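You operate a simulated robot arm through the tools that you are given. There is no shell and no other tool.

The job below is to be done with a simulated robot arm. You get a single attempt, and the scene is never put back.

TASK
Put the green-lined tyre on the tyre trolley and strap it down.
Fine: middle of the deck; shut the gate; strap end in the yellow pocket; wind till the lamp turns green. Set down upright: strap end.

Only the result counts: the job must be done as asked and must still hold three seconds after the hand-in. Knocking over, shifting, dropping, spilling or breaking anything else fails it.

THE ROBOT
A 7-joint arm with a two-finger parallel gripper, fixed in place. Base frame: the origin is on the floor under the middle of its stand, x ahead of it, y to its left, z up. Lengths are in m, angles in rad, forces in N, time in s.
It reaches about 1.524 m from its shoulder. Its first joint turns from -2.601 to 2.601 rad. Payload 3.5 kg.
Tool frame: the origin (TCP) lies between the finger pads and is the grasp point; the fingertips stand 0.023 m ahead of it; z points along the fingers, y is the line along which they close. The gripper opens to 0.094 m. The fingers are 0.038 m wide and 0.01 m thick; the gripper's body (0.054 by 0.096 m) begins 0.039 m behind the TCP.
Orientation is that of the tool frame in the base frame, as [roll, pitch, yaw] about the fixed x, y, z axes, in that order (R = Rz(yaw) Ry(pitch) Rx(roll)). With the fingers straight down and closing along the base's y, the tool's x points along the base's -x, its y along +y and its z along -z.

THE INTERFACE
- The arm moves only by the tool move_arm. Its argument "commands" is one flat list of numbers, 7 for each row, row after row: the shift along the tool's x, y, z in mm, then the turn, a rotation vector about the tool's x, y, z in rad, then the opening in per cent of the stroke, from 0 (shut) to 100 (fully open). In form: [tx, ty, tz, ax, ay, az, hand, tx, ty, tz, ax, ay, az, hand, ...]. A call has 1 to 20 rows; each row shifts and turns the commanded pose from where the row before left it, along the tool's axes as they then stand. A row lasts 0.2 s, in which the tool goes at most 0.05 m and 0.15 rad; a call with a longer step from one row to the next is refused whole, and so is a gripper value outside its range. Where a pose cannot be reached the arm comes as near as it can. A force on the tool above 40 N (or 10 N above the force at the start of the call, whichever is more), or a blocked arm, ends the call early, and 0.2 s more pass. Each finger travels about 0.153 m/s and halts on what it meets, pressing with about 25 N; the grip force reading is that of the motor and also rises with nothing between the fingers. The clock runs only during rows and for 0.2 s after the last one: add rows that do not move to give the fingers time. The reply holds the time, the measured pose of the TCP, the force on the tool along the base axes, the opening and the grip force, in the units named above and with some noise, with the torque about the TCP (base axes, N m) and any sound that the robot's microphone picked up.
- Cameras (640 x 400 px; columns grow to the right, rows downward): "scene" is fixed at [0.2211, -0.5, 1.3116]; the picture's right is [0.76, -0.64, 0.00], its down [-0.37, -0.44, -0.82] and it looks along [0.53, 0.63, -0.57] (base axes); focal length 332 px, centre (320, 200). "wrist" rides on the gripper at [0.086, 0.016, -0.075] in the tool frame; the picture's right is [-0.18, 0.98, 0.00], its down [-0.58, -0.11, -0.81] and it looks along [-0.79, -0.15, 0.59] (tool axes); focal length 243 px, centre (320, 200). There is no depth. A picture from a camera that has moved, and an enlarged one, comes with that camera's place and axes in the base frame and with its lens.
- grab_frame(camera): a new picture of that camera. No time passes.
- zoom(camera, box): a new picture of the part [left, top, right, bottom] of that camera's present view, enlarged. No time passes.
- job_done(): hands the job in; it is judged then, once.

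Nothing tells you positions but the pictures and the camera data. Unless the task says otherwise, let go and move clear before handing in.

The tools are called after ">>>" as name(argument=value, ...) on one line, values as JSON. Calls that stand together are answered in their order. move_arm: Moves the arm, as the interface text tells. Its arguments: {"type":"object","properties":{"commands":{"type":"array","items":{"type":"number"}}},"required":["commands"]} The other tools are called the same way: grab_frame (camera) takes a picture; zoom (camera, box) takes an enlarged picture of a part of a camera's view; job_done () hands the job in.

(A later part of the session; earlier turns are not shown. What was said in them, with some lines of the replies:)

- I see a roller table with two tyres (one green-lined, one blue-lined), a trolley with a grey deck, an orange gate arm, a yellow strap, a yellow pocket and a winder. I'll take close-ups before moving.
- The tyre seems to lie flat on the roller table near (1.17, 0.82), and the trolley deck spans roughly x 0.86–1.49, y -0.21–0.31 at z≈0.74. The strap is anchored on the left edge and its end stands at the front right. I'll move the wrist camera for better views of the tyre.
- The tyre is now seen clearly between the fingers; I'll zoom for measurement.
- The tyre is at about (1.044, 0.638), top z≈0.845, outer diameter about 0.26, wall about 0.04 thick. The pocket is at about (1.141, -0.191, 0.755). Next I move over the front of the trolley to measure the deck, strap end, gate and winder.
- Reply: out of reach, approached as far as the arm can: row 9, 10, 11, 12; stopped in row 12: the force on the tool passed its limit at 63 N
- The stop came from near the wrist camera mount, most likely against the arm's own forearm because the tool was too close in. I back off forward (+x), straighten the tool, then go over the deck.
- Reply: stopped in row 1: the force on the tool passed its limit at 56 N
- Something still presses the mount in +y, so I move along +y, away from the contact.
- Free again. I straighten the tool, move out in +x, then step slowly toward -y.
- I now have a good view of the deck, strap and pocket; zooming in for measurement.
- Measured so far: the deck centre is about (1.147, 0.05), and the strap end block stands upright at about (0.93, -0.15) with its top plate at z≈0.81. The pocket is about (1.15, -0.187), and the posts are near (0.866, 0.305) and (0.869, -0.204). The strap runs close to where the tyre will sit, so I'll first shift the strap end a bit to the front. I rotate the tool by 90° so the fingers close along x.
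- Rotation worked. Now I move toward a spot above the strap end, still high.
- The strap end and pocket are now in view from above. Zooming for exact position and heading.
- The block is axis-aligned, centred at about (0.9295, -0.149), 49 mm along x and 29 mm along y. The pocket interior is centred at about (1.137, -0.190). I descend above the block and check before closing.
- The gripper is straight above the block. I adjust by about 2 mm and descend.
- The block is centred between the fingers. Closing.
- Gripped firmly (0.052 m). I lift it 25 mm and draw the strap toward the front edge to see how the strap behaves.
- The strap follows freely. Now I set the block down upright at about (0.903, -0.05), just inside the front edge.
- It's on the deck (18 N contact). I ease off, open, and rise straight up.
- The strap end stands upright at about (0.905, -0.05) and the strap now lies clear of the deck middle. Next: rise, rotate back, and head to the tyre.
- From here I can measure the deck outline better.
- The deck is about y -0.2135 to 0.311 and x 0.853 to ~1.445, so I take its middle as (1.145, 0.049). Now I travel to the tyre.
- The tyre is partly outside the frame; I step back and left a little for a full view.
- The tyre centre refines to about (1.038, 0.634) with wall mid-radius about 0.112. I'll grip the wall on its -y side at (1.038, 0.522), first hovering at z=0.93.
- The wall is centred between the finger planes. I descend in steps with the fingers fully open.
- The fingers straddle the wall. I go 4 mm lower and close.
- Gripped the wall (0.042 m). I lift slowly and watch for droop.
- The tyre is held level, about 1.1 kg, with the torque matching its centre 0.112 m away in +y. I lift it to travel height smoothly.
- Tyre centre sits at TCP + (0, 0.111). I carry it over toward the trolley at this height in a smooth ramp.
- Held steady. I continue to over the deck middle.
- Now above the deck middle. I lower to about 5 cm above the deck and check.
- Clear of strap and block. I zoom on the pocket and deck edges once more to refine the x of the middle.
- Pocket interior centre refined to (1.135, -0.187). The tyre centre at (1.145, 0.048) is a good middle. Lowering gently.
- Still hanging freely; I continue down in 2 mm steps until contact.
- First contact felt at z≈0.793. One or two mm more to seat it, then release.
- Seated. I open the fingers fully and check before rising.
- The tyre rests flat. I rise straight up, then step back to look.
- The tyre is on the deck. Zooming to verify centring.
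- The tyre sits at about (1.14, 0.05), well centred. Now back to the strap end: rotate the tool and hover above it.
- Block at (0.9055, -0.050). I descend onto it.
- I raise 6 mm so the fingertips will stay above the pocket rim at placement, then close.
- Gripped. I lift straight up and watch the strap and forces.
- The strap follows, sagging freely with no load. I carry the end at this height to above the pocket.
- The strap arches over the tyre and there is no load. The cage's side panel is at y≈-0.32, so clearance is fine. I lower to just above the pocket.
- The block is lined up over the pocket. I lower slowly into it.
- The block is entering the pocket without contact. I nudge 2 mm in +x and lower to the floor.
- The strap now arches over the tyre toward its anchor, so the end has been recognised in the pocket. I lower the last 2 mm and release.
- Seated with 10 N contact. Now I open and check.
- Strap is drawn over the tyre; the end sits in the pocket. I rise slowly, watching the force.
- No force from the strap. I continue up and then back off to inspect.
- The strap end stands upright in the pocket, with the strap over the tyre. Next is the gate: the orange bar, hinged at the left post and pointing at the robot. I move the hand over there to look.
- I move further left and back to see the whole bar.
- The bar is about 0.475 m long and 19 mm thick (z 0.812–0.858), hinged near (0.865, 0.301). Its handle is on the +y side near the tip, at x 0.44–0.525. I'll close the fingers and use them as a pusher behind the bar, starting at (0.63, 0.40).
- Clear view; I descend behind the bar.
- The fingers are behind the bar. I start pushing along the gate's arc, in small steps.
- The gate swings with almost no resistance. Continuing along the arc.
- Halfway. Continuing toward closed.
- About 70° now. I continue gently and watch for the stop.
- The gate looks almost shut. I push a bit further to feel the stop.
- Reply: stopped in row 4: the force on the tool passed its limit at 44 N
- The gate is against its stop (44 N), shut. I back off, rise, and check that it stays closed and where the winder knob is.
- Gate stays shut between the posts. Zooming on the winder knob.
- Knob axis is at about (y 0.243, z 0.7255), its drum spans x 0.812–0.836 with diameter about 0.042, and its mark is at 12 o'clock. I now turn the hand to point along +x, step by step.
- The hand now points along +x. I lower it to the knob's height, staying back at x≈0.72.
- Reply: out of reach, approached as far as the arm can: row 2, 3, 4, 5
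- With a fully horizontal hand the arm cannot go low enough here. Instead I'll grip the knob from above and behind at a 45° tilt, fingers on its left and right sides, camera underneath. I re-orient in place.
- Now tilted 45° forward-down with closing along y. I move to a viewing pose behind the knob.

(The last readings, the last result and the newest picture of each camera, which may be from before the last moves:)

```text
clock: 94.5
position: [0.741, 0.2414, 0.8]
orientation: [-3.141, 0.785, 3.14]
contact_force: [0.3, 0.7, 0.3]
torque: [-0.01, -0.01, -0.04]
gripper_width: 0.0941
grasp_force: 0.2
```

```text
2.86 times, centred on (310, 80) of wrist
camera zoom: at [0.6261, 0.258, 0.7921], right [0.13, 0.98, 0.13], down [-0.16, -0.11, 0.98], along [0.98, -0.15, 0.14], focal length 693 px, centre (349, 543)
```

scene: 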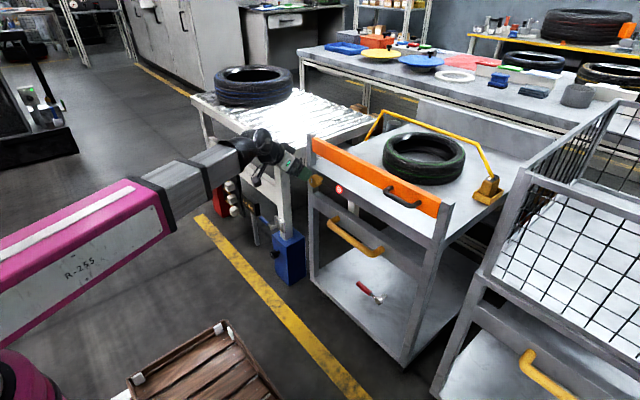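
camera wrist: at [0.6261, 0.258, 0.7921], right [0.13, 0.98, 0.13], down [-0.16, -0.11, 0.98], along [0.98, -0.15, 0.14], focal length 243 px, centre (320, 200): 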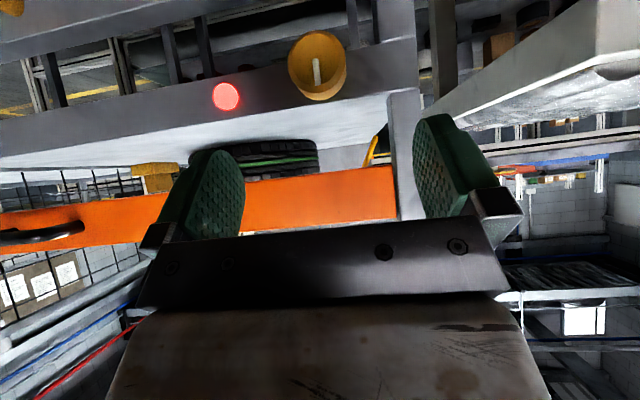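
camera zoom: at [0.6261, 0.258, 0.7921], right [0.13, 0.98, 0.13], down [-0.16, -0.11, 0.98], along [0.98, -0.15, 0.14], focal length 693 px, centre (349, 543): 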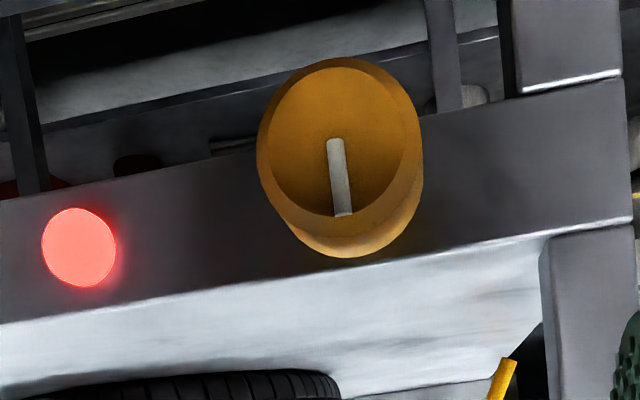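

The knob's face centre works out to about (0.812, 0.240, 0.720). To have stroke for winding clockwise, I tilt the hand 45° to the left about the knob axis and go to a pre-grip point.

>>> move_arm(commands=[0, 0, 0, 0.0926, 0, -0.0926, 100, 0, 0, 0, 0.0926, 0, -0.0926, 100, 0, 0, 0, 0.0926, 0, -0.0926, 100, 0, 0, 0, 0.0926, 0, -0.0926, 100, 0, 0, 0, 0.0926, 0, -0.0926, 100, 0, 0, 0, 0.0926, 0, -0.0926, 100, -5.9, 27.8, 1.5, 0, 0, 0, 100, -5.8, 27.8, 1.5, 0, 0, 0, 100])

>>> grab_frame(camera="wrist")

>>> grab_frame(camera="scene")

```text
clock: 96.3
position: [0.7492, 0.2874, 0.7667]
orientation: [-2.184, 0.521, -2.528]
contact_force: [-0.1, -1.7, 0.0]
torque: [0.0, -0.03, 0.0]
gripper_width: 0.0942
grasp_force: 0.0
```

```text
taken
camera wrist: at [0.635, 0.2927, 0.7491], right [0.13, 0.78, -0.61], down [-0.16, 0.62, 0.77], along [0.98, -0.01, 0.21], focal length 243 px, centre (320, 200)
```

wrist: 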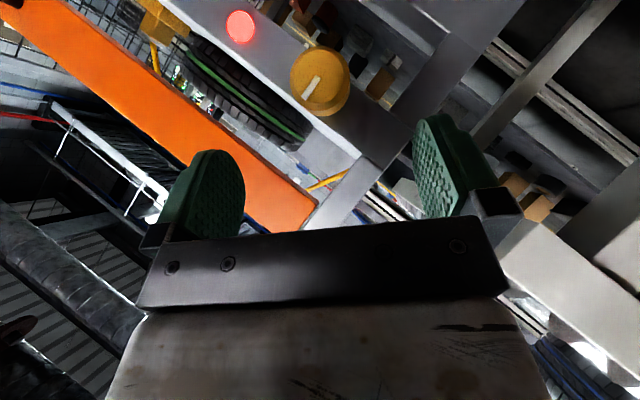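

```text
taken
```

scene: 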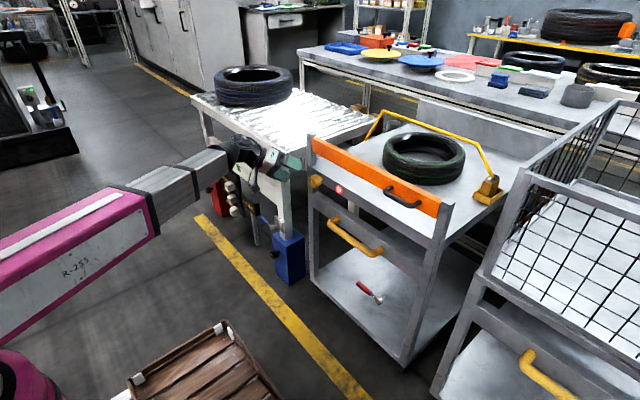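

>>> zoom(camera="wrist", box=[270, 30, 370, 130])

```text
4.00 times, centred on (320, 80) of wrist
camera zoom: at [0.635, 0.2927, 0.7491], right [0.13, 0.78, -0.61], down [-0.16, 0.62, 0.77], along [0.98, -0.01, 0.21], focal length 970 px, centre (320, 680)
```

zoom: 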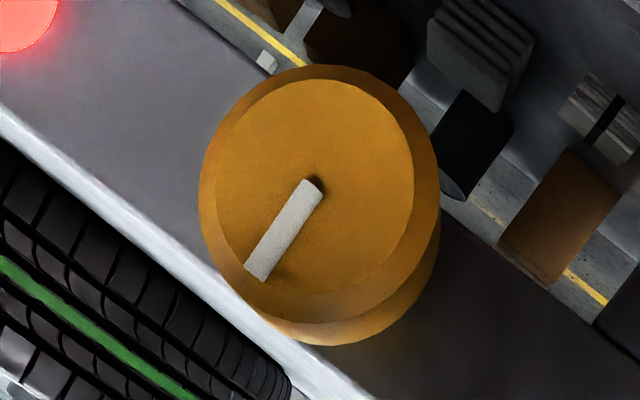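

The knob axis is at (y 0.240, z 0.719), the face at x≈0.809. The hand is lined up; I advance along the tool axis over the knob.

>>> move_arm(commands=[0.5, 0, 25, 0, 0, 0, 100, 0.5, 0, 25, 0, 0, 0, 100, 0, 0, 20, 0, 0, 0, 100, 0, 0, 14, 0, 0, 0, 100, 0, 0, 10, 0, 0, 0, 100])

>>> grab_frame(camera="wrist")

>>> zoom(camera="scene", box=[250, 120, 370, 220])

```text
clock: 97.5
position: [0.8155, 0.2404, 0.7191]
orientation: [-2.185, 0.522, -2.526]
contact_force: [0.2, -1.3, -0.7]
torque: [0.0, -0.01, -0.01]
gripper_width: 0.094
grasp_force: 0.2
```

```text
taken
camera wrist: at [0.7011, 0.2454, 0.7012], right [0.13, 0.79, -0.6], down [-0.16, 0.62, 0.77], along [0.98, -0.01, 0.21], focal length 243 px, centre (320, 200)
```

wrist: 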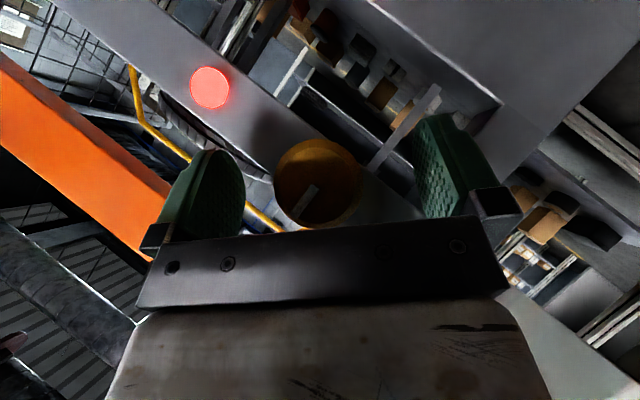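

```text
4.00 times, centred on (310, 170) of scene
camera zoom: at [0.2211, -0.5, 1.3116], right [0.76, -0.64, 0.0], down [-0.37, -0.44, -0.82], along [0.53, 0.63, -0.57], focal length 1327 px, centre (360, 320)
```

zoom: 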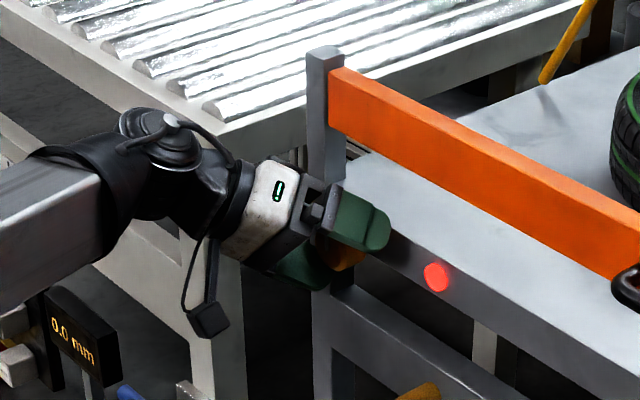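

The knob is between the fingers. Closing on it.

>>> move_arm(commands=[0, 0, 0, 0, 0, 0, 55, 0, 0, 0, 0, 0, 0, 35, 0, 0, 0, 0, 0, 0, 20, 0, 0, 0, 0, 0, 0, 20])

>>> grab_frame(camera="wrist")

```text
clock: 98.5
position: [0.8155, 0.2389, 0.7194]
orientation: [-2.184, 0.521, -2.527]
contact_force: [3.4, -8.3, 7.2]
torque: [0.03, -0.1, 0.15]
gripper_width: 0.0404
grasp_force: 45.0
```

```text
taken
camera wrist: at [0.701, 0.245, 0.7018], right [0.13, 0.79, -0.61], down [-0.16, 0.62, 0.77], along [0.98, -0.01, 0.21], focal length 243 px, centre (320, 200)
```

wrist: 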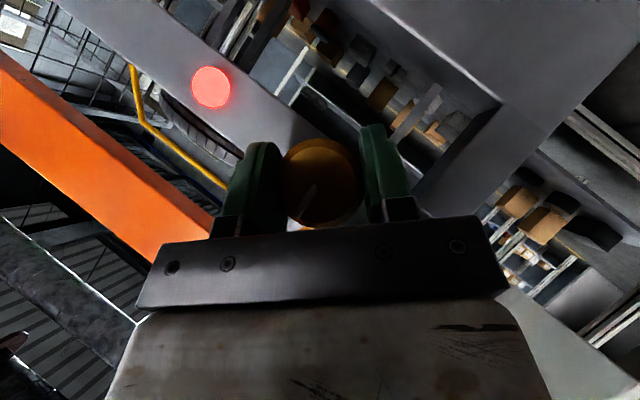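

Gripped. I relieve the small side force by 1 mm and turn clockwise (seen from the robot) a little, checking torque, sound and strap.

>>> move_arm(commands=[0, -1, 0, 0, 0, 0, 20, 0, 0, 0, -0.05, 0, 0.05, 20, 0, 0, 0, -0.08, 0, 0.08, 20, 0, 0, 0, -0.08, 0, 0.08, 20])

>>> grab_frame(camera="wrist")

>>> zoom(camera="scene", box=[290, 90, 530, 240])

```text
clock: 99.5
position: [0.8158, 0.2399, 0.72]
orientation: [-2.498, 0.675, -2.704]
contact_force: [-3.0, 13.6, -0.5]
torque: [0.0, 0.75, -0.36]
gripper_width: 0.0405
grasp_force: 45.4
```

```text
taken
camera wrist: at [0.701, 0.2498, 0.7043], right [0.13, 0.93, -0.35], down [-0.16, 0.36, 0.92], along [0.98, -0.06, 0.19], focal length 243 px, centre (320, 200)
```

wrist: 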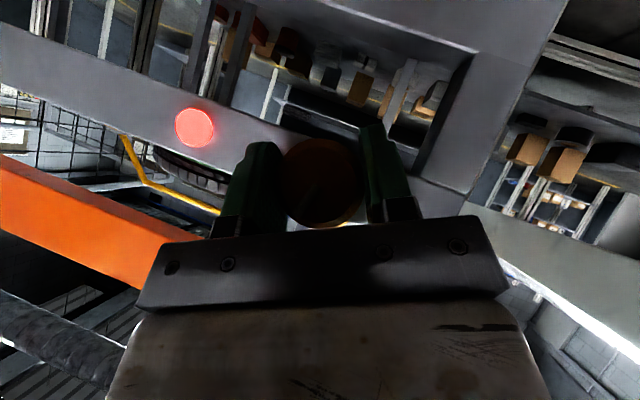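

```text
2.67 times, centred on (410, 165) of scene
camera zoom: at [0.2211, -0.5, 1.3116], right [0.76, -0.64, 0.0], down [-0.37, -0.44, -0.82], along [0.53, 0.63, -0.57], focal length 884 px, centre (80, 293)
```

zoom: 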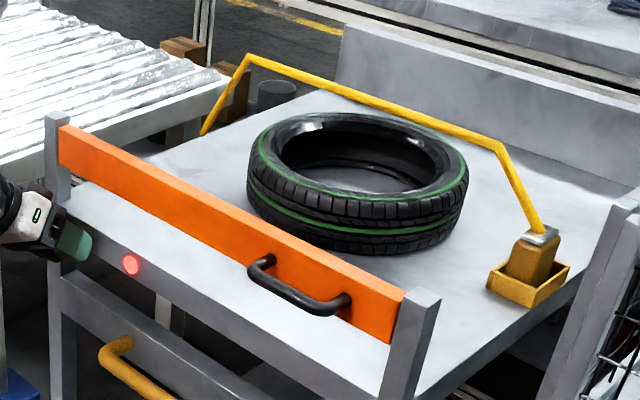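

No resistance to speak of, and the strap seems a touch lower. I continue the stroke.

>>> move_arm(commands=[0, 0, 0, -0.09, 0, 0.09, 20, 0, 0, 0, -0.09, 0, 0.09, 20, 0, 0, 0, -0.09, 0, 0.09, 20, 0, 0, 0, -0.09, 0, 0.09, 20])

>>> grab_frame(camera="wrist")

>>> zoom(camera="scene", box=[290, 90, 530, 240])

```text
clock: 100.5
position: [0.8162, 0.2393, 0.719]
orientation: [3.111, 0.785, 3.118]
contact_force: [-10.5, 30.9, 4.3]
torque: [-0.04, 0.07, 0.86]
gripper_width: 0.0407
grasp_force: 45.0
```

```text
taken
camera wrist: at [0.701, 0.2561, 0.7111], right [0.13, 0.98, 0.15], down [-0.16, -0.13, 0.98], along [0.98, -0.15, 0.14], focal length 243 px, centre (320, 200)
```

wrist: 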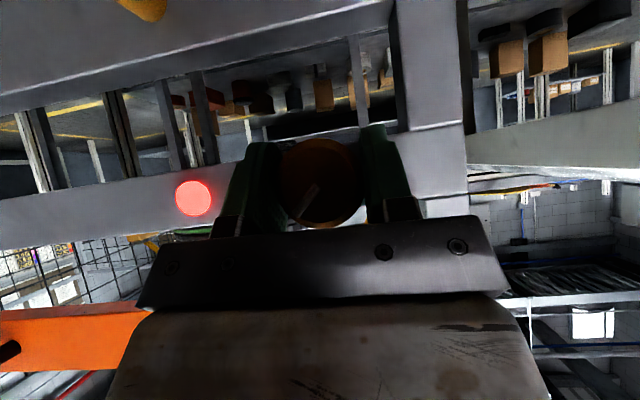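

```text
2.67 times, centred on (410, 165) of scene
camera zoom: at [0.2211, -0.5, 1.3116], right [0.76, -0.64, 0.0], down [-0.37, -0.44, -0.82], along [0.53, 0.63, -0.57], focal length 884 px, centre (80, 293)
```

zoom: 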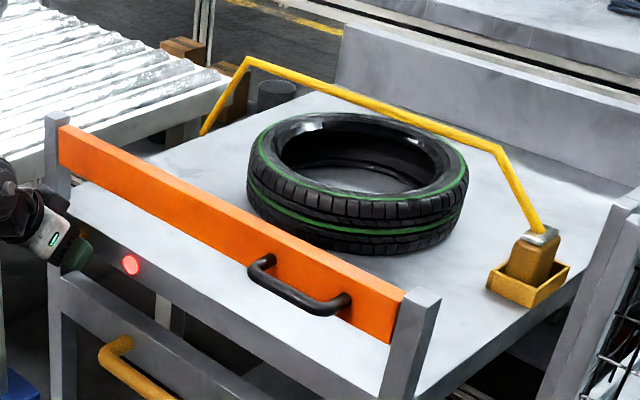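

Side force has grown to 31 N and the strap looks unchanged. I zoom in to see whether the knob's mark is turning with the hand.

>>> zoom(camera="wrist", box=[250, 110, 400, 240])

>>> zoom(camera="scene", box=[290, 150, 370, 210])

```text
3.08 times, centred on (325, 175) of wrist
camera zoom: at [0.701, 0.2561, 0.7111], right [0.13, 0.98, 0.15], down [-0.16, -0.13, 0.98], along [0.98, -0.15, 0.14], focal length 746 px, centre (305, 277)
```

zoom: 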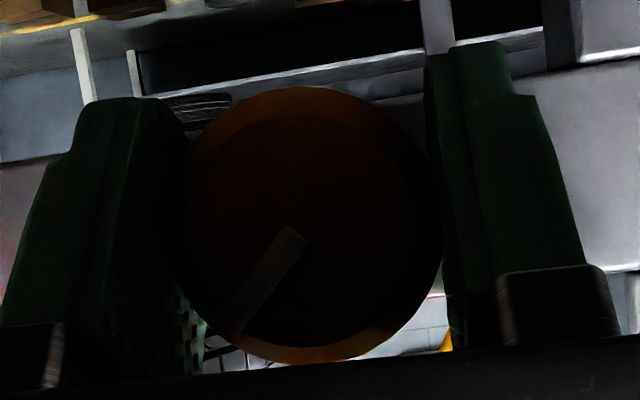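

```text
6.67 times, centred on (330, 180) of scene
camera zoom: at [0.2211, -0.5, 1.3116], right [0.76, -0.64, 0.0], down [-0.37, -0.44, -0.82], along [0.53, 0.63, -0.57], focal length 2211 px, centre (253, 333)
```

zoom: 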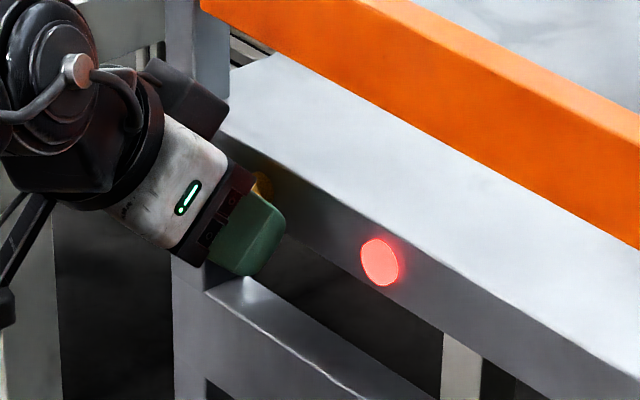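

The mark is turning with the hand (about 46° so far). I take a magnified baseline of the strap's top corners before going on.

>>> zoom(camera="scene", box=[440, 120, 520, 180])

>>> zoom(camera="scene", box=[355, 95, 435, 155])

```text
6.67 times, centred on (480, 150) of scene
camera zoom: at [0.2211, -0.5, 1.3116], right [0.76, -0.64, 0.0], down [-0.37, -0.44, -0.82], along [0.53, 0.63, -0.57], focal length 2211 px, centre (-747, 533)
```

zoom: 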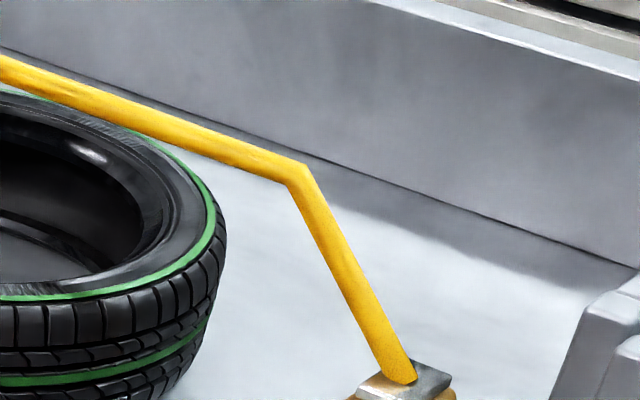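

```text
6.67 times, centred on (395, 125) of scene
camera zoom: at [0.2211, -0.5, 1.3116], right [0.76, -0.64, 0.0], down [-0.37, -0.44, -0.82], along [0.53, 0.63, -0.57], focal length 2211 px, centre (-180, 700)
```

zoom: 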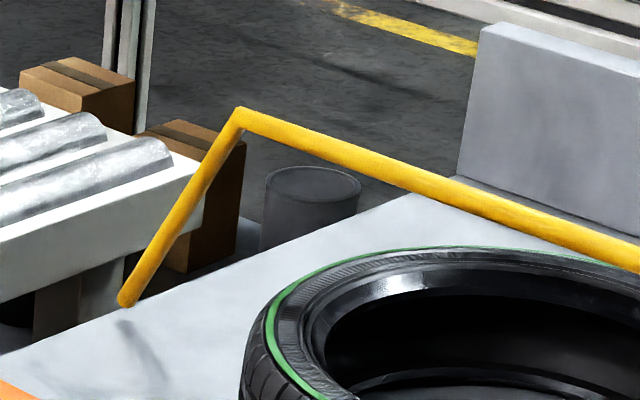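

>>> move_arm(commands=[0, 1.2, 0, 0, 0, 0, 20, 0, 0, 0, -0.09, 0, 0.09, 20, 0, 0, 0, -0.09, 0, 0.09, 20, 0, 0, 0, -0.09, 0, 0.09, 20])

>>> zoom(camera="scene", box=[440, 120, 520, 180])

>>> zoom(camera="scene", box=[355, 95, 435, 155])

```text
clock: 101.5
position: [0.8142, 0.2408, 0.7196]
orientation: [2.599, 0.709, 2.766]
contact_force: [-12.8, 33.7, 10.2]
torque: [0.01, -1.45, 0.31]
gripper_width: 0.0406
grasp_force: 44.7
```

```text
6.67 times, centred on (480, 150) of scene
camera zoom: at [0.2211, -0.5, 1.3116], right [0.76, -0.64, 0.0], down [-0.37, -0.44, -0.82], along [0.53, 0.63, -0.57], focal length 2211 px, centre (-747, 533)
```

zoom: 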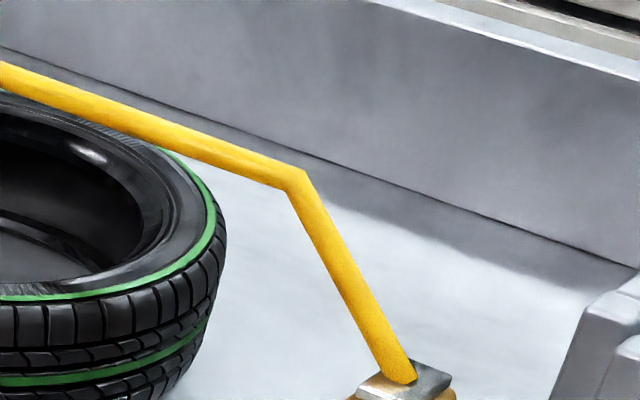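

```text
6.67 times, centred on (395, 125) of scene
camera zoom: at [0.2211, -0.5, 1.3116], right [0.76, -0.64, 0.0], down [-0.37, -0.44, -0.82], along [0.53, 0.63, -0.57], focal length 2211 px, centre (-180, 700)
```

zoom: 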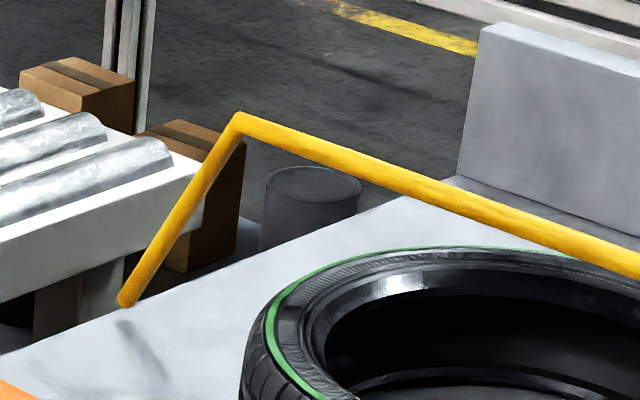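

The strap is coming down (corner lowered about 4 mm for 22°), so this direction tightens it. I relieve the side force and continue this stroke.

>>> move_arm(commands=[0, 1.7, 0, 0, 0, 0, 20, 0, 0, 0, 0, 0, 0, 20])

```text
clock: 102.1
position: [0.8169, 0.2401, 0.7199]
orientation: [2.606, 0.707, 2.77]
contact_force: [-19.5, 17.1, -1.8]
torque: [0.0, -1.3, 0.61]
gripper_width: 0.0405
grasp_force: 44.9
```

>>> move_arm(commands=[1.9, 1.35, -0.95, 0, 0, 0, 20, 0, 0, 0, 0, 0, 0, 20])

```text
clock: 102.7
position: [0.8159, 0.2406, 0.7189]
orientation: [2.605, 0.709, 2.767]
contact_force: [-4.7, -6.6, -8.7]
torque: [-0.01, 0.92, 1.24]
gripper_width: 0.0406
grasp_force: 45.1
```

Forces are low now. Continuing the turn.

>>> move_arm(commands=[0, 0, 0, -0.09, 0, 0.09, 20, 0, 0, 0, -0.09, 0, 0.09, 20, 0, 0, 0, -0.09, 0, 0.09, 20, 0, 0, 0, -0.09, 0, 0.09, 20])

>>> zoom(camera="scene", box=[440, 120, 520, 180])

>>> grab_frame(camera="scene")

```text
clock: 103.7
position: [0.8147, 0.2403, 0.7195]
orientation: [2.075, 0.451, 2.468]
contact_force: [4.6, -28.3, -17.1]
torque: [-0.03, 0.2, 0.28]
gripper_width: 0.0405
grasp_force: 44.2
```

```text
6.67 times, centred on (480, 150) of scene
camera zoom: at [0.2211, -0.5, 1.3116], right [0.76, -0.64, 0.0], down [-0.37, -0.44, -0.82], along [0.53, 0.63, -0.57], focal length 2211 px, centre (-747, 533)
```

zoom: 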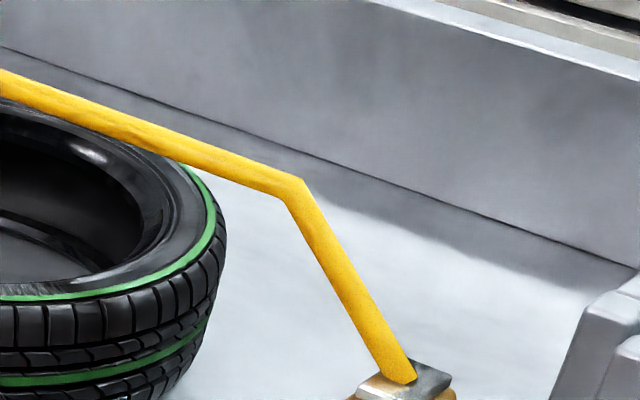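

```text
taken
```

scene: 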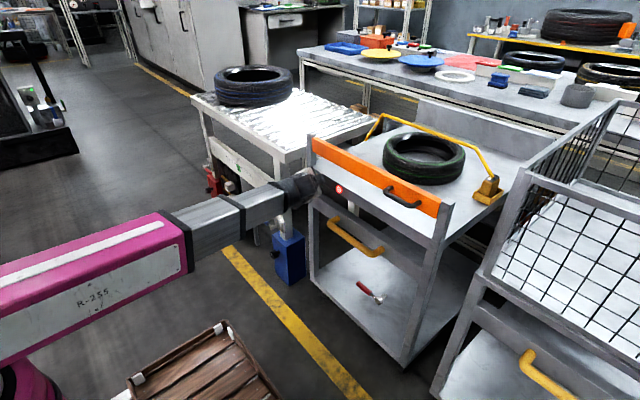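

Strap lowering further. End of this stroke; I open the fingers (staying around the knob) and check that the winder holds.

>>> move_arm(commands=[0, 0, 0, 0, 0, 0, 60, 0, 0, 0, 0, 0, 0, 100, 0, 0, 0, 0, 0, 0, 100])

>>> grab_frame(camera="wrist")

>>> zoom(camera="wrist", box=[250, 110, 400, 240])

>>> zoom(camera="scene", box=[440, 120, 520, 180])

```text
clock: 104.5
position: [0.8149, 0.2427, 0.7193]
orientation: [2.074, 0.448, 2.471]
contact_force: [0.0, -0.6, -0.1]
torque: [0.01, 0.04, 0.02]
gripper_width: 0.0939
grasp_force: 0.0
```

```text
taken
camera wrist: at [0.6998, 0.2589, 0.7278], right [0.13, 0.5, 0.86], down [-0.16, -0.84, 0.52], along [0.98, -0.21, -0.03], focal length 243 px, centre (320, 200)
```

wrist: 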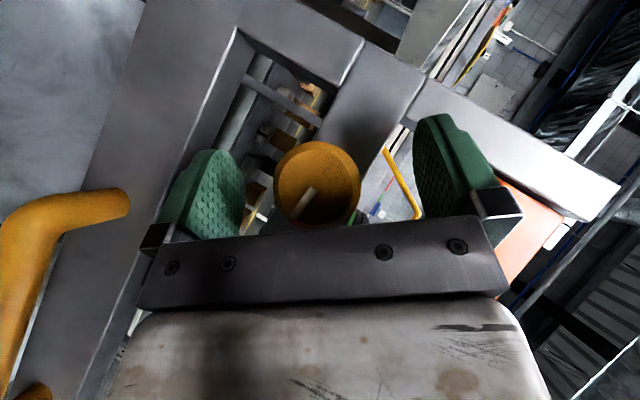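

```text
3.08 times, centred on (325, 175) of wrist
camera zoom: at [0.6998, 0.2589, 0.7278], right [0.13, 0.5, 0.86], down [-0.16, -0.84, 0.52], along [0.98, -0.21, -0.03], focal length 746 px, centre (305, 277)
```

zoom: 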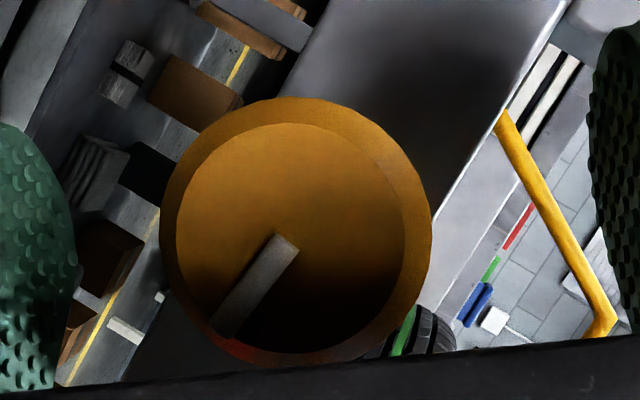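

```text
6.67 times, centred on (480, 150) of scene
camera zoom: at [0.2211, -0.5, 1.3116], right [0.76, -0.64, 0.0], down [-0.37, -0.44, -0.82], along [0.53, 0.63, -0.57], focal length 2211 px, centre (-747, 533)
```

zoom: 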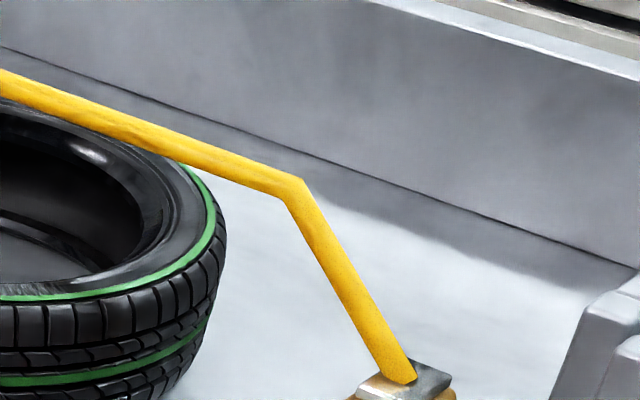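

The winder holds when released. With the fingers open around the knob, I re-centre on its axis (0.240, 0.7195) and swing the hand back to the left for another stroke.

>>> move_arm(commands=[-1.6, -1.4, -1.6, 0, 0, 0, 100, 0, 0, 0, 0.0902, 0, -0.0902, 100, 0, 0, 0, 0.0902, 0, -0.0902, 100, 0, 0, 0, 0.0902, 0, -0.0902, 100, 0, 0, 0, 0.0902, 0, -0.0902, 100, 0, 0, 0, 0.0902, 0, -0.0902, 100, 0, 0, 0, 0.0902, 0, -0.0902, 100, 0, 0, 0, 0.0902, 0, -0.0902, 100, 0, 0, 0, 0.0902, 0, -0.0902, 100, 0, 0, 0, 0.0902, 0, -0.0902, 100, 0, 0, 0, 0.0902, 0, -0.0902, 100, 0, 0, 0, 0.0902, 0, -0.0902, 100, 0, 0, 0, 0.0902, 0, -0.0902, 100, 0, 0, 0, 0.0902, 0, -0.0902, 100, 0, 0, 0, 0.0902, 0, -0.0902, 100])

>>> grab_frame(camera="wrist")

>>> zoom(camera="scene", box=[220, 100, 400, 220])

```text
clock: 107.7
position: [0.8132, 0.2395, 0.7192]
orientation: [-2.102, 0.468, -2.487]
contact_force: [0.4, 0.1, 0.4]
torque: [0.02, 0.02, 0.01]
gripper_width: 0.094
grasp_force: 0.1
```

```text
taken
camera wrist: at [0.6993, 0.2436, 0.7015], right [0.13, 0.73, -0.67], down [-0.16, 0.69, 0.71], along [0.98, 0.01, 0.2], focal length 243 px, centre (320, 200)
```

wrist: 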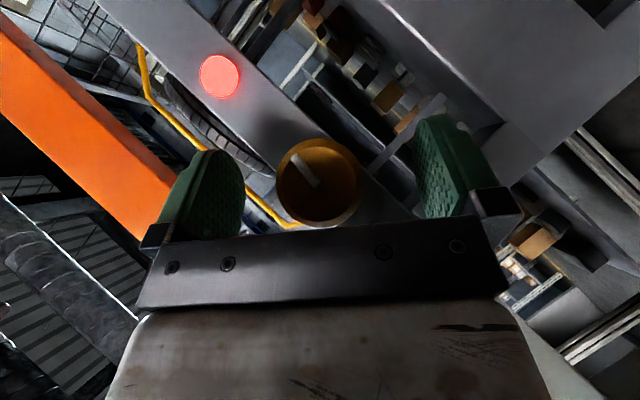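

```text
3.33 times, centred on (310, 160) of scene
camera zoom: at [0.2211, -0.5, 1.3116], right [0.76, -0.64, 0.0], down [-0.37, -0.44, -0.82], along [0.53, 0.63, -0.57], focal length 1106 px, centre (353, 333)
```

zoom: 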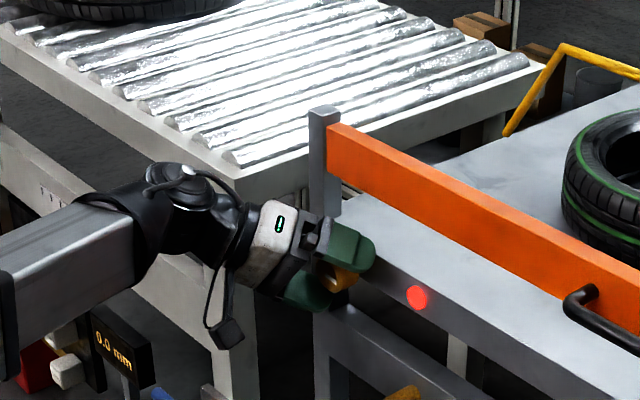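

Well centred. I grip and do the second stroke in chunks, watching the side force.

>>> move_arm(commands=[0, 0, 0, 0, 0, 0, 55, 0, 0, 0, 0, 0, 0, 30, 0, 0, 0, 0, 0, 0, 20, 0, 0, 0, 0, 0, 0, 20, 0, 0, 0, -0.08, 0, 0.08, 20, 0, 0, 0, -0.09, 0, 0.09, 20, 0, 0, 0, -0.09, 0, 0.09, 20])

```text
clock: 109.3
position: [0.8139, 0.2388, 0.7185]
orientation: [-2.477, 0.665, -2.693]
contact_force: [-10.5, 2.2, -10.0]
torque: [-0.02, -0.32, 0.67]
gripper_width: 0.042
grasp_force: 45.0
```

>>> move_arm(commands=[0, 0, 0, -0.09, 0, 0.09, 20, 0, 0, 0, -0.09, 0, 0.09, 20, 0, 0, 0, -0.09, 0, 0.09, 20])

```text
clock: 110.1
position: [0.8135, 0.2403, 0.7188]
orientation: [-2.966, 0.777, -3.019]
contact_force: [-6.8, 2.9, -13.1]
torque: [-0.03, 1.07, 0.88]
gripper_width: 0.042
grasp_force: 45.1
```

>>> move_arm(commands=[0, 0, 0, -0.09, 0, 0.09, 20, 0, 0, 0, -0.09, 0, 0.09, 20, 0, 0, 0, -0.09, 0, 0.09, 20, 0, 0, 0, -0.09, 0, 0.09, 20])

>>> zoom(camera="scene", box=[440, 120, 520, 180])

```text
clock: 111.1
position: [0.8146, 0.2403, 0.7196]
orientation: [2.622, 0.716, 2.781]
contact_force: [-3.7, 15.3, -9.8]
torque: [-0.01, 0.73, 0.59]
gripper_width: 0.0418
grasp_force: 45.4
```

```text
6.67 times, centred on (480, 150) of scene
camera zoom: at [0.2211, -0.5, 1.3116], right [0.76, -0.64, 0.0], down [-0.37, -0.44, -0.82], along [0.53, 0.63, -0.57], focal length 2211 px, centre (-747, 533)
```

zoom: 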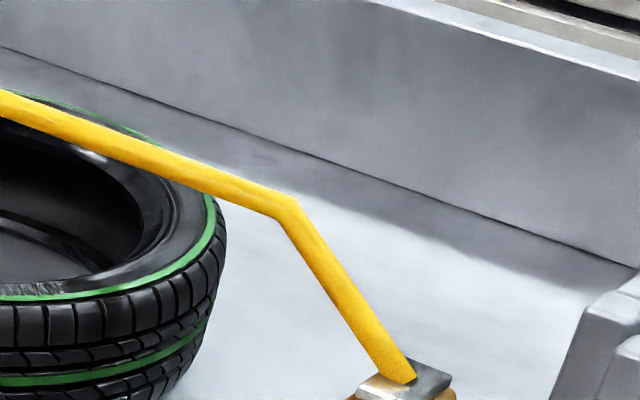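

Strap is coming down nicely. Continuing this stroke.

>>> move_arm(commands=[0, 0, 0, -0.09, 0, 0.09, 20, 0, 0, 0, -0.09, 0, 0.09, 20, 0, 0, 0, -0.09, 0, 0.09, 20, 0, 0, 0, -0.09, 0, 0.09, 20])

>>> grab_frame(camera="wrist")

```text
clock: 112.1
position: [0.8132, 0.2407, 0.7191]
orientation: [2.087, 0.459, 2.478]
contact_force: [1.0, 17.1, -8.7]
torque: [-0.03, 0.02, -0.22]
gripper_width: 0.0419
grasp_force: 44.9
```

```text
taken
camera wrist: at [0.6993, 0.2567, 0.7271], right [0.13, 0.51, 0.85], down [-0.16, -0.83, 0.53], along [0.98, -0.21, -0.03], focal length 243 px, centre (320, 200)
```

wrist: 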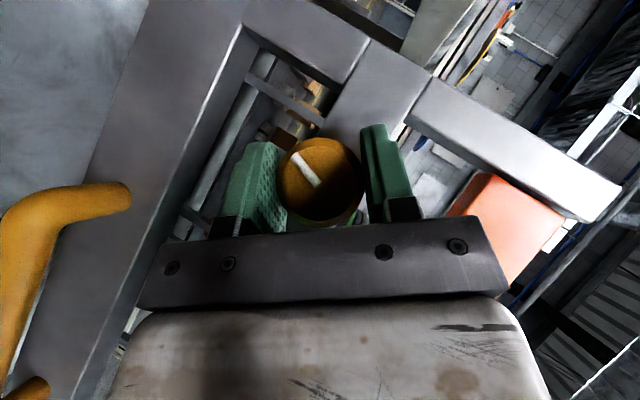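

>>> move_arm(commands=[0, 0, 0, -0.09, 0, 0.09, 20, 0, 0, 0, -0.08, 0, 0.08, 20, 0, 0, 0, 0, 0, 0, 20])

>>> zoom(camera="scene", box=[300, 90, 540, 240])

>>> zoom(camera="scene", box=[440, 120, 520, 180])

```text
clock: 112.9
position: [0.8138, 0.241, 0.7209]
orientation: [1.889, 0.303, 2.404]
contact_force: [-0.4, 19.4, -10.7]
torque: [0.01, -0.16, -0.32]
gripper_width: 0.0419
grasp_force: 45.0
```

```text
2.67 times, centred on (420, 165) of scene
camera zoom: at [0.2211, -0.5, 1.3116], right [0.76, -0.64, 0.0], down [-0.37, -0.44, -0.82], along [0.53, 0.63, -0.57], focal length 884 px, centre (53, 293)
```

zoom: 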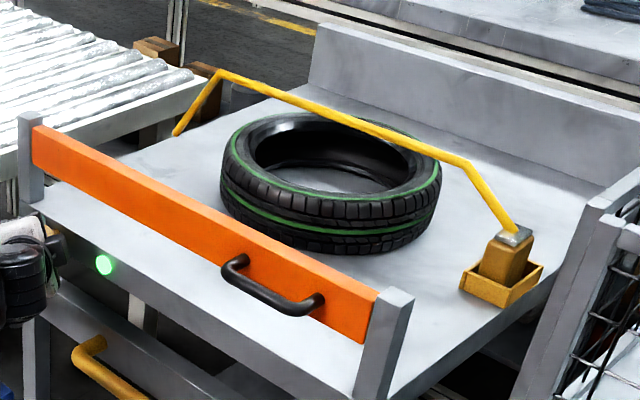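

```text
6.67 times, centred on (480, 150) of scene
camera zoom: at [0.2211, -0.5, 1.3116], right [0.76, -0.64, 0.0], down [-0.37, -0.44, -0.82], along [0.53, 0.63, -0.57], focal length 2211 px, centre (-747, 533)
```

zoom: 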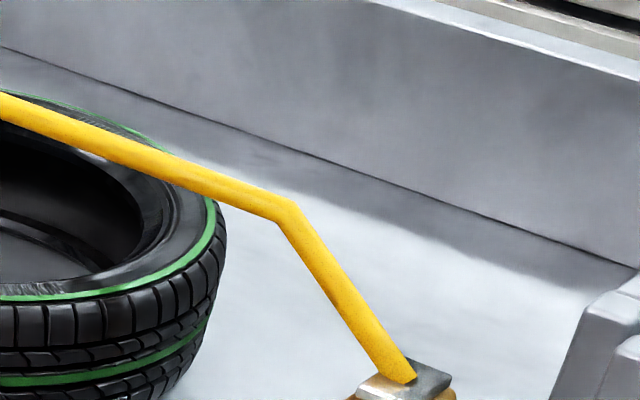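

The lamp has turned green. I stop winding, open the fingers and check that it stays green.

>>> move_arm(commands=[0, 0, 0, 0, 0, 0, 60, 0, 0, 0, 0, 0, 0, 100, 0, 0, 0, 0, 0, 0, 100])

>>> zoom(camera="scene", box=[300, 90, 540, 240])

>>> grab_frame(camera="wrist")

```text
clock: 113.7
position: [0.8141, 0.2402, 0.7209]
orientation: [1.892, 0.303, 2.403]
contact_force: [0.0, 0.0, -0.6]
torque: [0.0, -0.01, 0.0]
gripper_width: 0.0937
grasp_force: 0.2
```

```text
2.67 times, centred on (420, 165) of scene
camera zoom: at [0.2211, -0.5, 1.3116], right [0.76, -0.64, 0.0], down [-0.37, -0.44, -0.82], along [0.53, 0.63, -0.57], focal length 884 px, centre (53, 293)
```

zoom: 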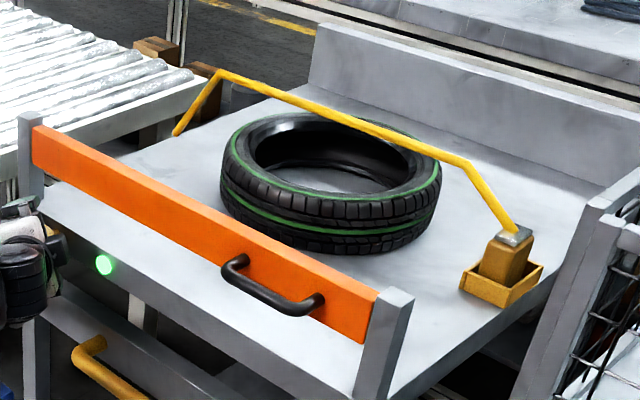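

```text
taken
camera wrist: at [0.6994, 0.2537, 0.7313], right [0.13, 0.3, 0.95], down [-0.16, -0.93, 0.32], along [0.98, -0.19, -0.07], focal length 243 px, centre (320, 200)
```

wrist: 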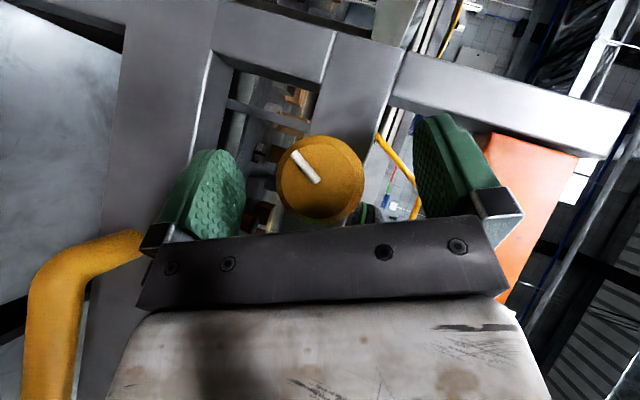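

Lamp stays green with the knob released. I withdraw along the finger axis.

>>> move_arm(commands=[0, 0, -12, 0, 0, 0, 100, 0, 0, -20, 0, 0, 0, 100, 0, 0, -25, 0, 0, 0, 100, 0, 0, -25, 0, 0, 0, 100, 0, 0, -18, 0, 0, 0, 100])

>>> grab_frame(camera="scene")

>>> grab_frame(camera="wrist")

```text
clock: 114.9
position: [0.7416, 0.1744, 0.7502]
orientation: [1.891, 0.303, 2.406]
contact_force: [-0.1, 0.4, 1.1]
torque: [-0.01, 0.01, -0.01]
gripper_width: 0.0937
grasp_force: 0.0
```

```text
taken
```

scene: 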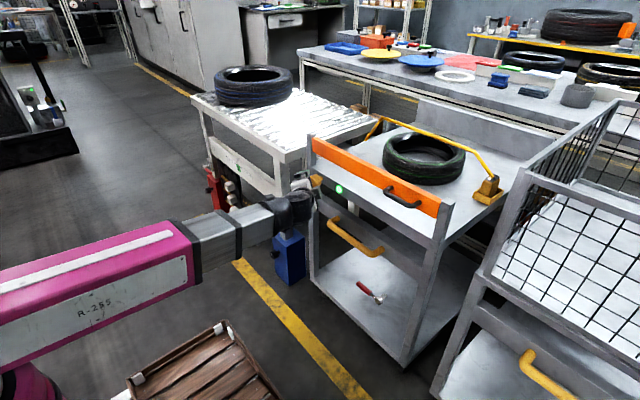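

```text
taken
camera wrist: at [0.627, 0.1898, 0.7613], right [0.13, 0.3, 0.95], down [-0.16, -0.93, 0.32], along [0.98, -0.19, -0.07], focal length 243 px, centre (320, 200)
```

wrist: 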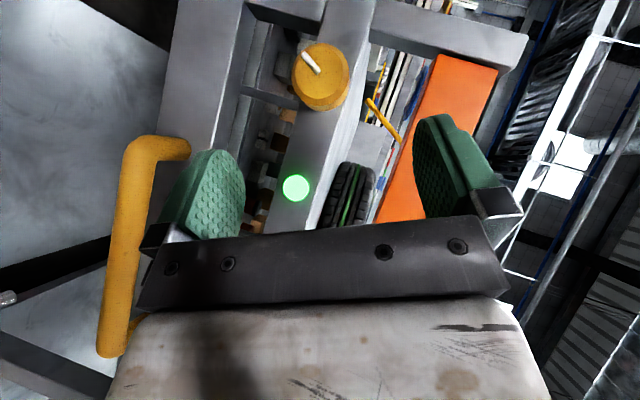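

All good. I move up and back from the trolley, untwist the hand, and raise it clear.

>>> move_arm(commands=[1.2, 24, -17.7, 0, 0, 0, 100, 1.2, 24, -17.7, 0, 0, 0, 100, 1.2, 24, -17.7, 0, 0, 0, 100, 0, 0, 0, 0.0987, 0, -0.0987, 100, 0, 0, 0, 0.0987, 0, -0.0987, 100, 0, 0, 0, 0.0987, 0, -0.0987, 100, 0, 0, 0, 0.0987, 0, -0.0987, 100, 0, 0, 0, 0.0987, 0, -0.0987, 100, 0, 0, 0, 0.0987, 0, -0.0987, 100, 0, 0, 0, 0.0987, 0, -0.0987, 100, 0, 0, 0, 0.0987, 0, -0.0987, 100])

>>> grab_frame(camera="scene")

>>> grab_frame(camera="wrist")

```text
clock: 117.3
position: [0.7037, 0.1748, 0.831]
orientation: [3.122, 0.785, 3.127]
contact_force: [-0.6, -0.1, -0.5]
torque: [0.01, 0.03, -0.03]
gripper_width: 0.094
grasp_force: 0.2
```

```text
taken
```

scene: 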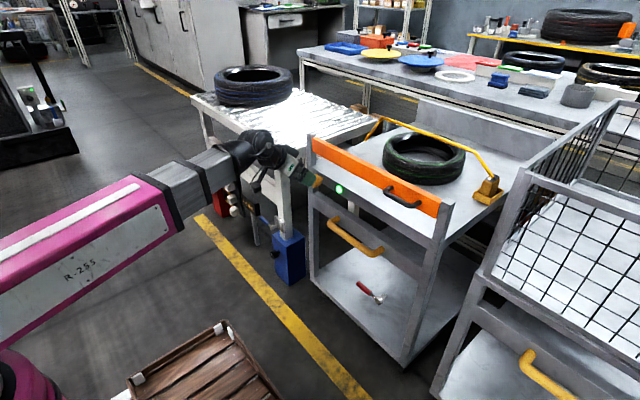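

```text
taken
camera wrist: at [0.5886, 0.1914, 0.822], right [0.13, 0.98, 0.14], down [-0.16, -0.12, 0.98], along [0.98, -0.15, 0.14], focal length 243 px, centre (320, 200)
```

wrist: 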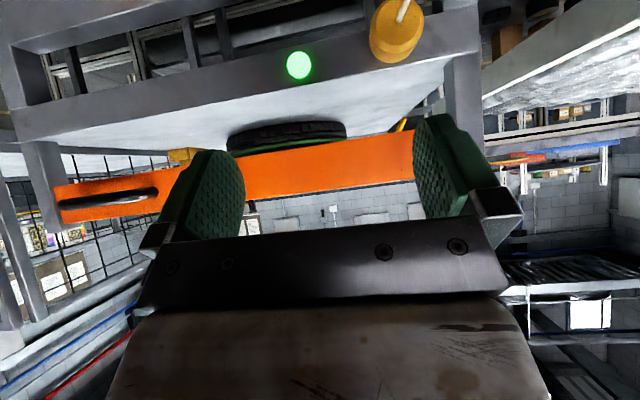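

Raising clear and taking final close looks at everything.

>>> move_arm(commands=[-14, 0, -14, 0, 0, 0, 100, -17.7, 0, -17.7, 0, 0, 0, 100, -17.7, 0, -17.7, 0, 0, 0, 100, -17.7, 0, -17.7, 0, 0, 0, 100, -10, 0, -10, 0, 0, 0, 100])

>>> grab_frame(camera="scene")

>>> zoom(camera="scene", box=[350, 100, 520, 220])

>>> zoom(camera="scene", box=[290, 120, 460, 240])

>>> grab_frame(camera="wrist")

```text
clock: 118.5
position: [0.7043, 0.1746, 0.9376]
orientation: [3.119, 0.786, 3.125]
contact_force: [-0.4, 0.0, -0.2]
torque: [-0.04, -0.02, -0.04]
gripper_width: 0.094
grasp_force: 0.1
```

```text
taken
```

scene: 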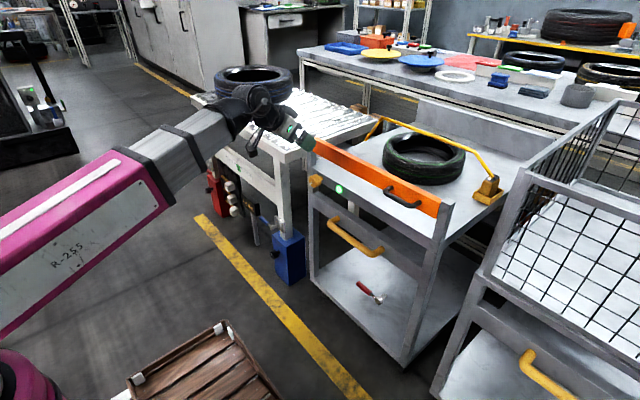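

```text
3.33 times, centred on (435, 160) of scene
camera zoom: at [0.2211, -0.5, 1.3116], right [0.76, -0.64, 0.0], down [-0.37, -0.44, -0.82], along [0.53, 0.63, -0.57], focal length 1106 px, centre (-63, 333)
```

zoom: 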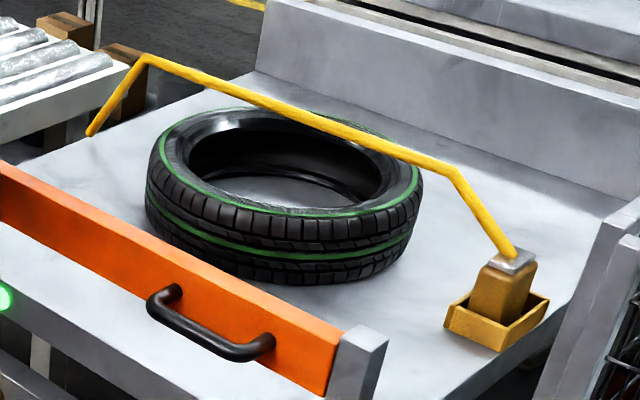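

```text
3.33 times, centred on (375, 180) of scene
camera zoom: at [0.2211, -0.5, 1.3116], right [0.76, -0.64, 0.0], down [-0.37, -0.44, -0.82], along [0.53, 0.63, -0.57], focal length 1106 px, centre (137, 267)
```

zoom: 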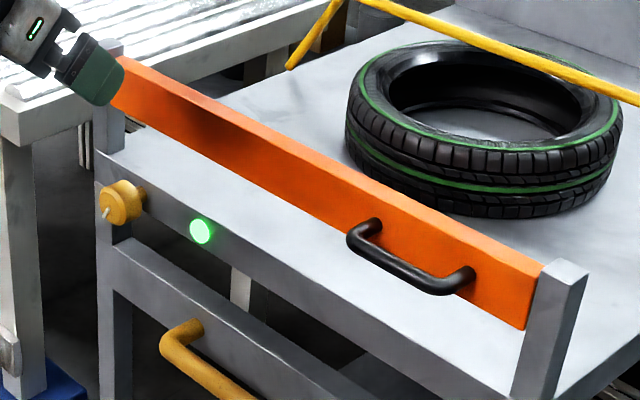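

```text
taken
camera wrist: at [0.5892, 0.19, 0.9302], right [0.13, 0.98, 0.15], down [-0.16, -0.12, 0.98], along [0.98, -0.15, 0.14], focal length 243 px, centre (320, 200)
```

wrist: 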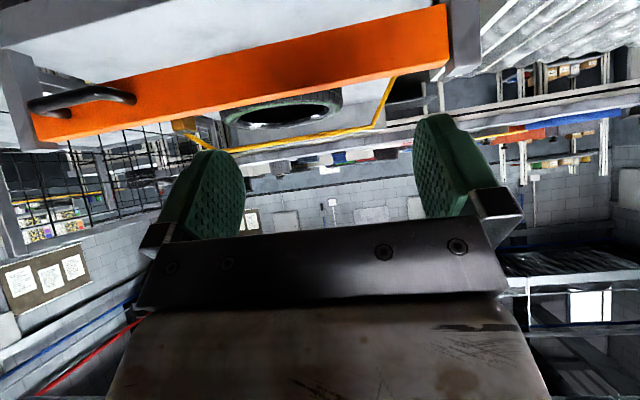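

Everything is in place:
- The green-lined tyre lies flat in the middle of the deck.
- The gate is shut between its posts.
- The strap runs over the tyre, with its end upright in the yellow pocket.
- The lamp is steady green with the winder released.

The hand is open and clear, so I hand in.

>>> job_done()

```text
The job is handed in.
```

The green-lined tyre is on the trolley and strapped down, and the job is handed in. I have not been told the judging result.

- **Tyre:** it lies flat, centred at about (1.14, 0.05), which I measured as the middle of the deck to within a centimetre or two.
- **Gate:** it is shut between the two posts. I pushed it until it met its stop, and it stayed put when I backed off.
- **Strap end:** it stands upright in the yellow pocket, with the strap running over the tyre. I moved it once before placing the tyre, because the strap ran close to where the tyre had to go. I set it down upright on the deck that time.
- **Winder:** I turned it until the lamp went green. The lamp stayed green after I let go and moved clear. In the pictures the strap still looks a few centimetres above the tyre rather than drawn tight on it, so I relied on the lamp.

Early on, the hand was stopped by a force of up to 63 N, most likely the wrist camera touching the robot's own forearm. I saw no sign that it touched anything else.
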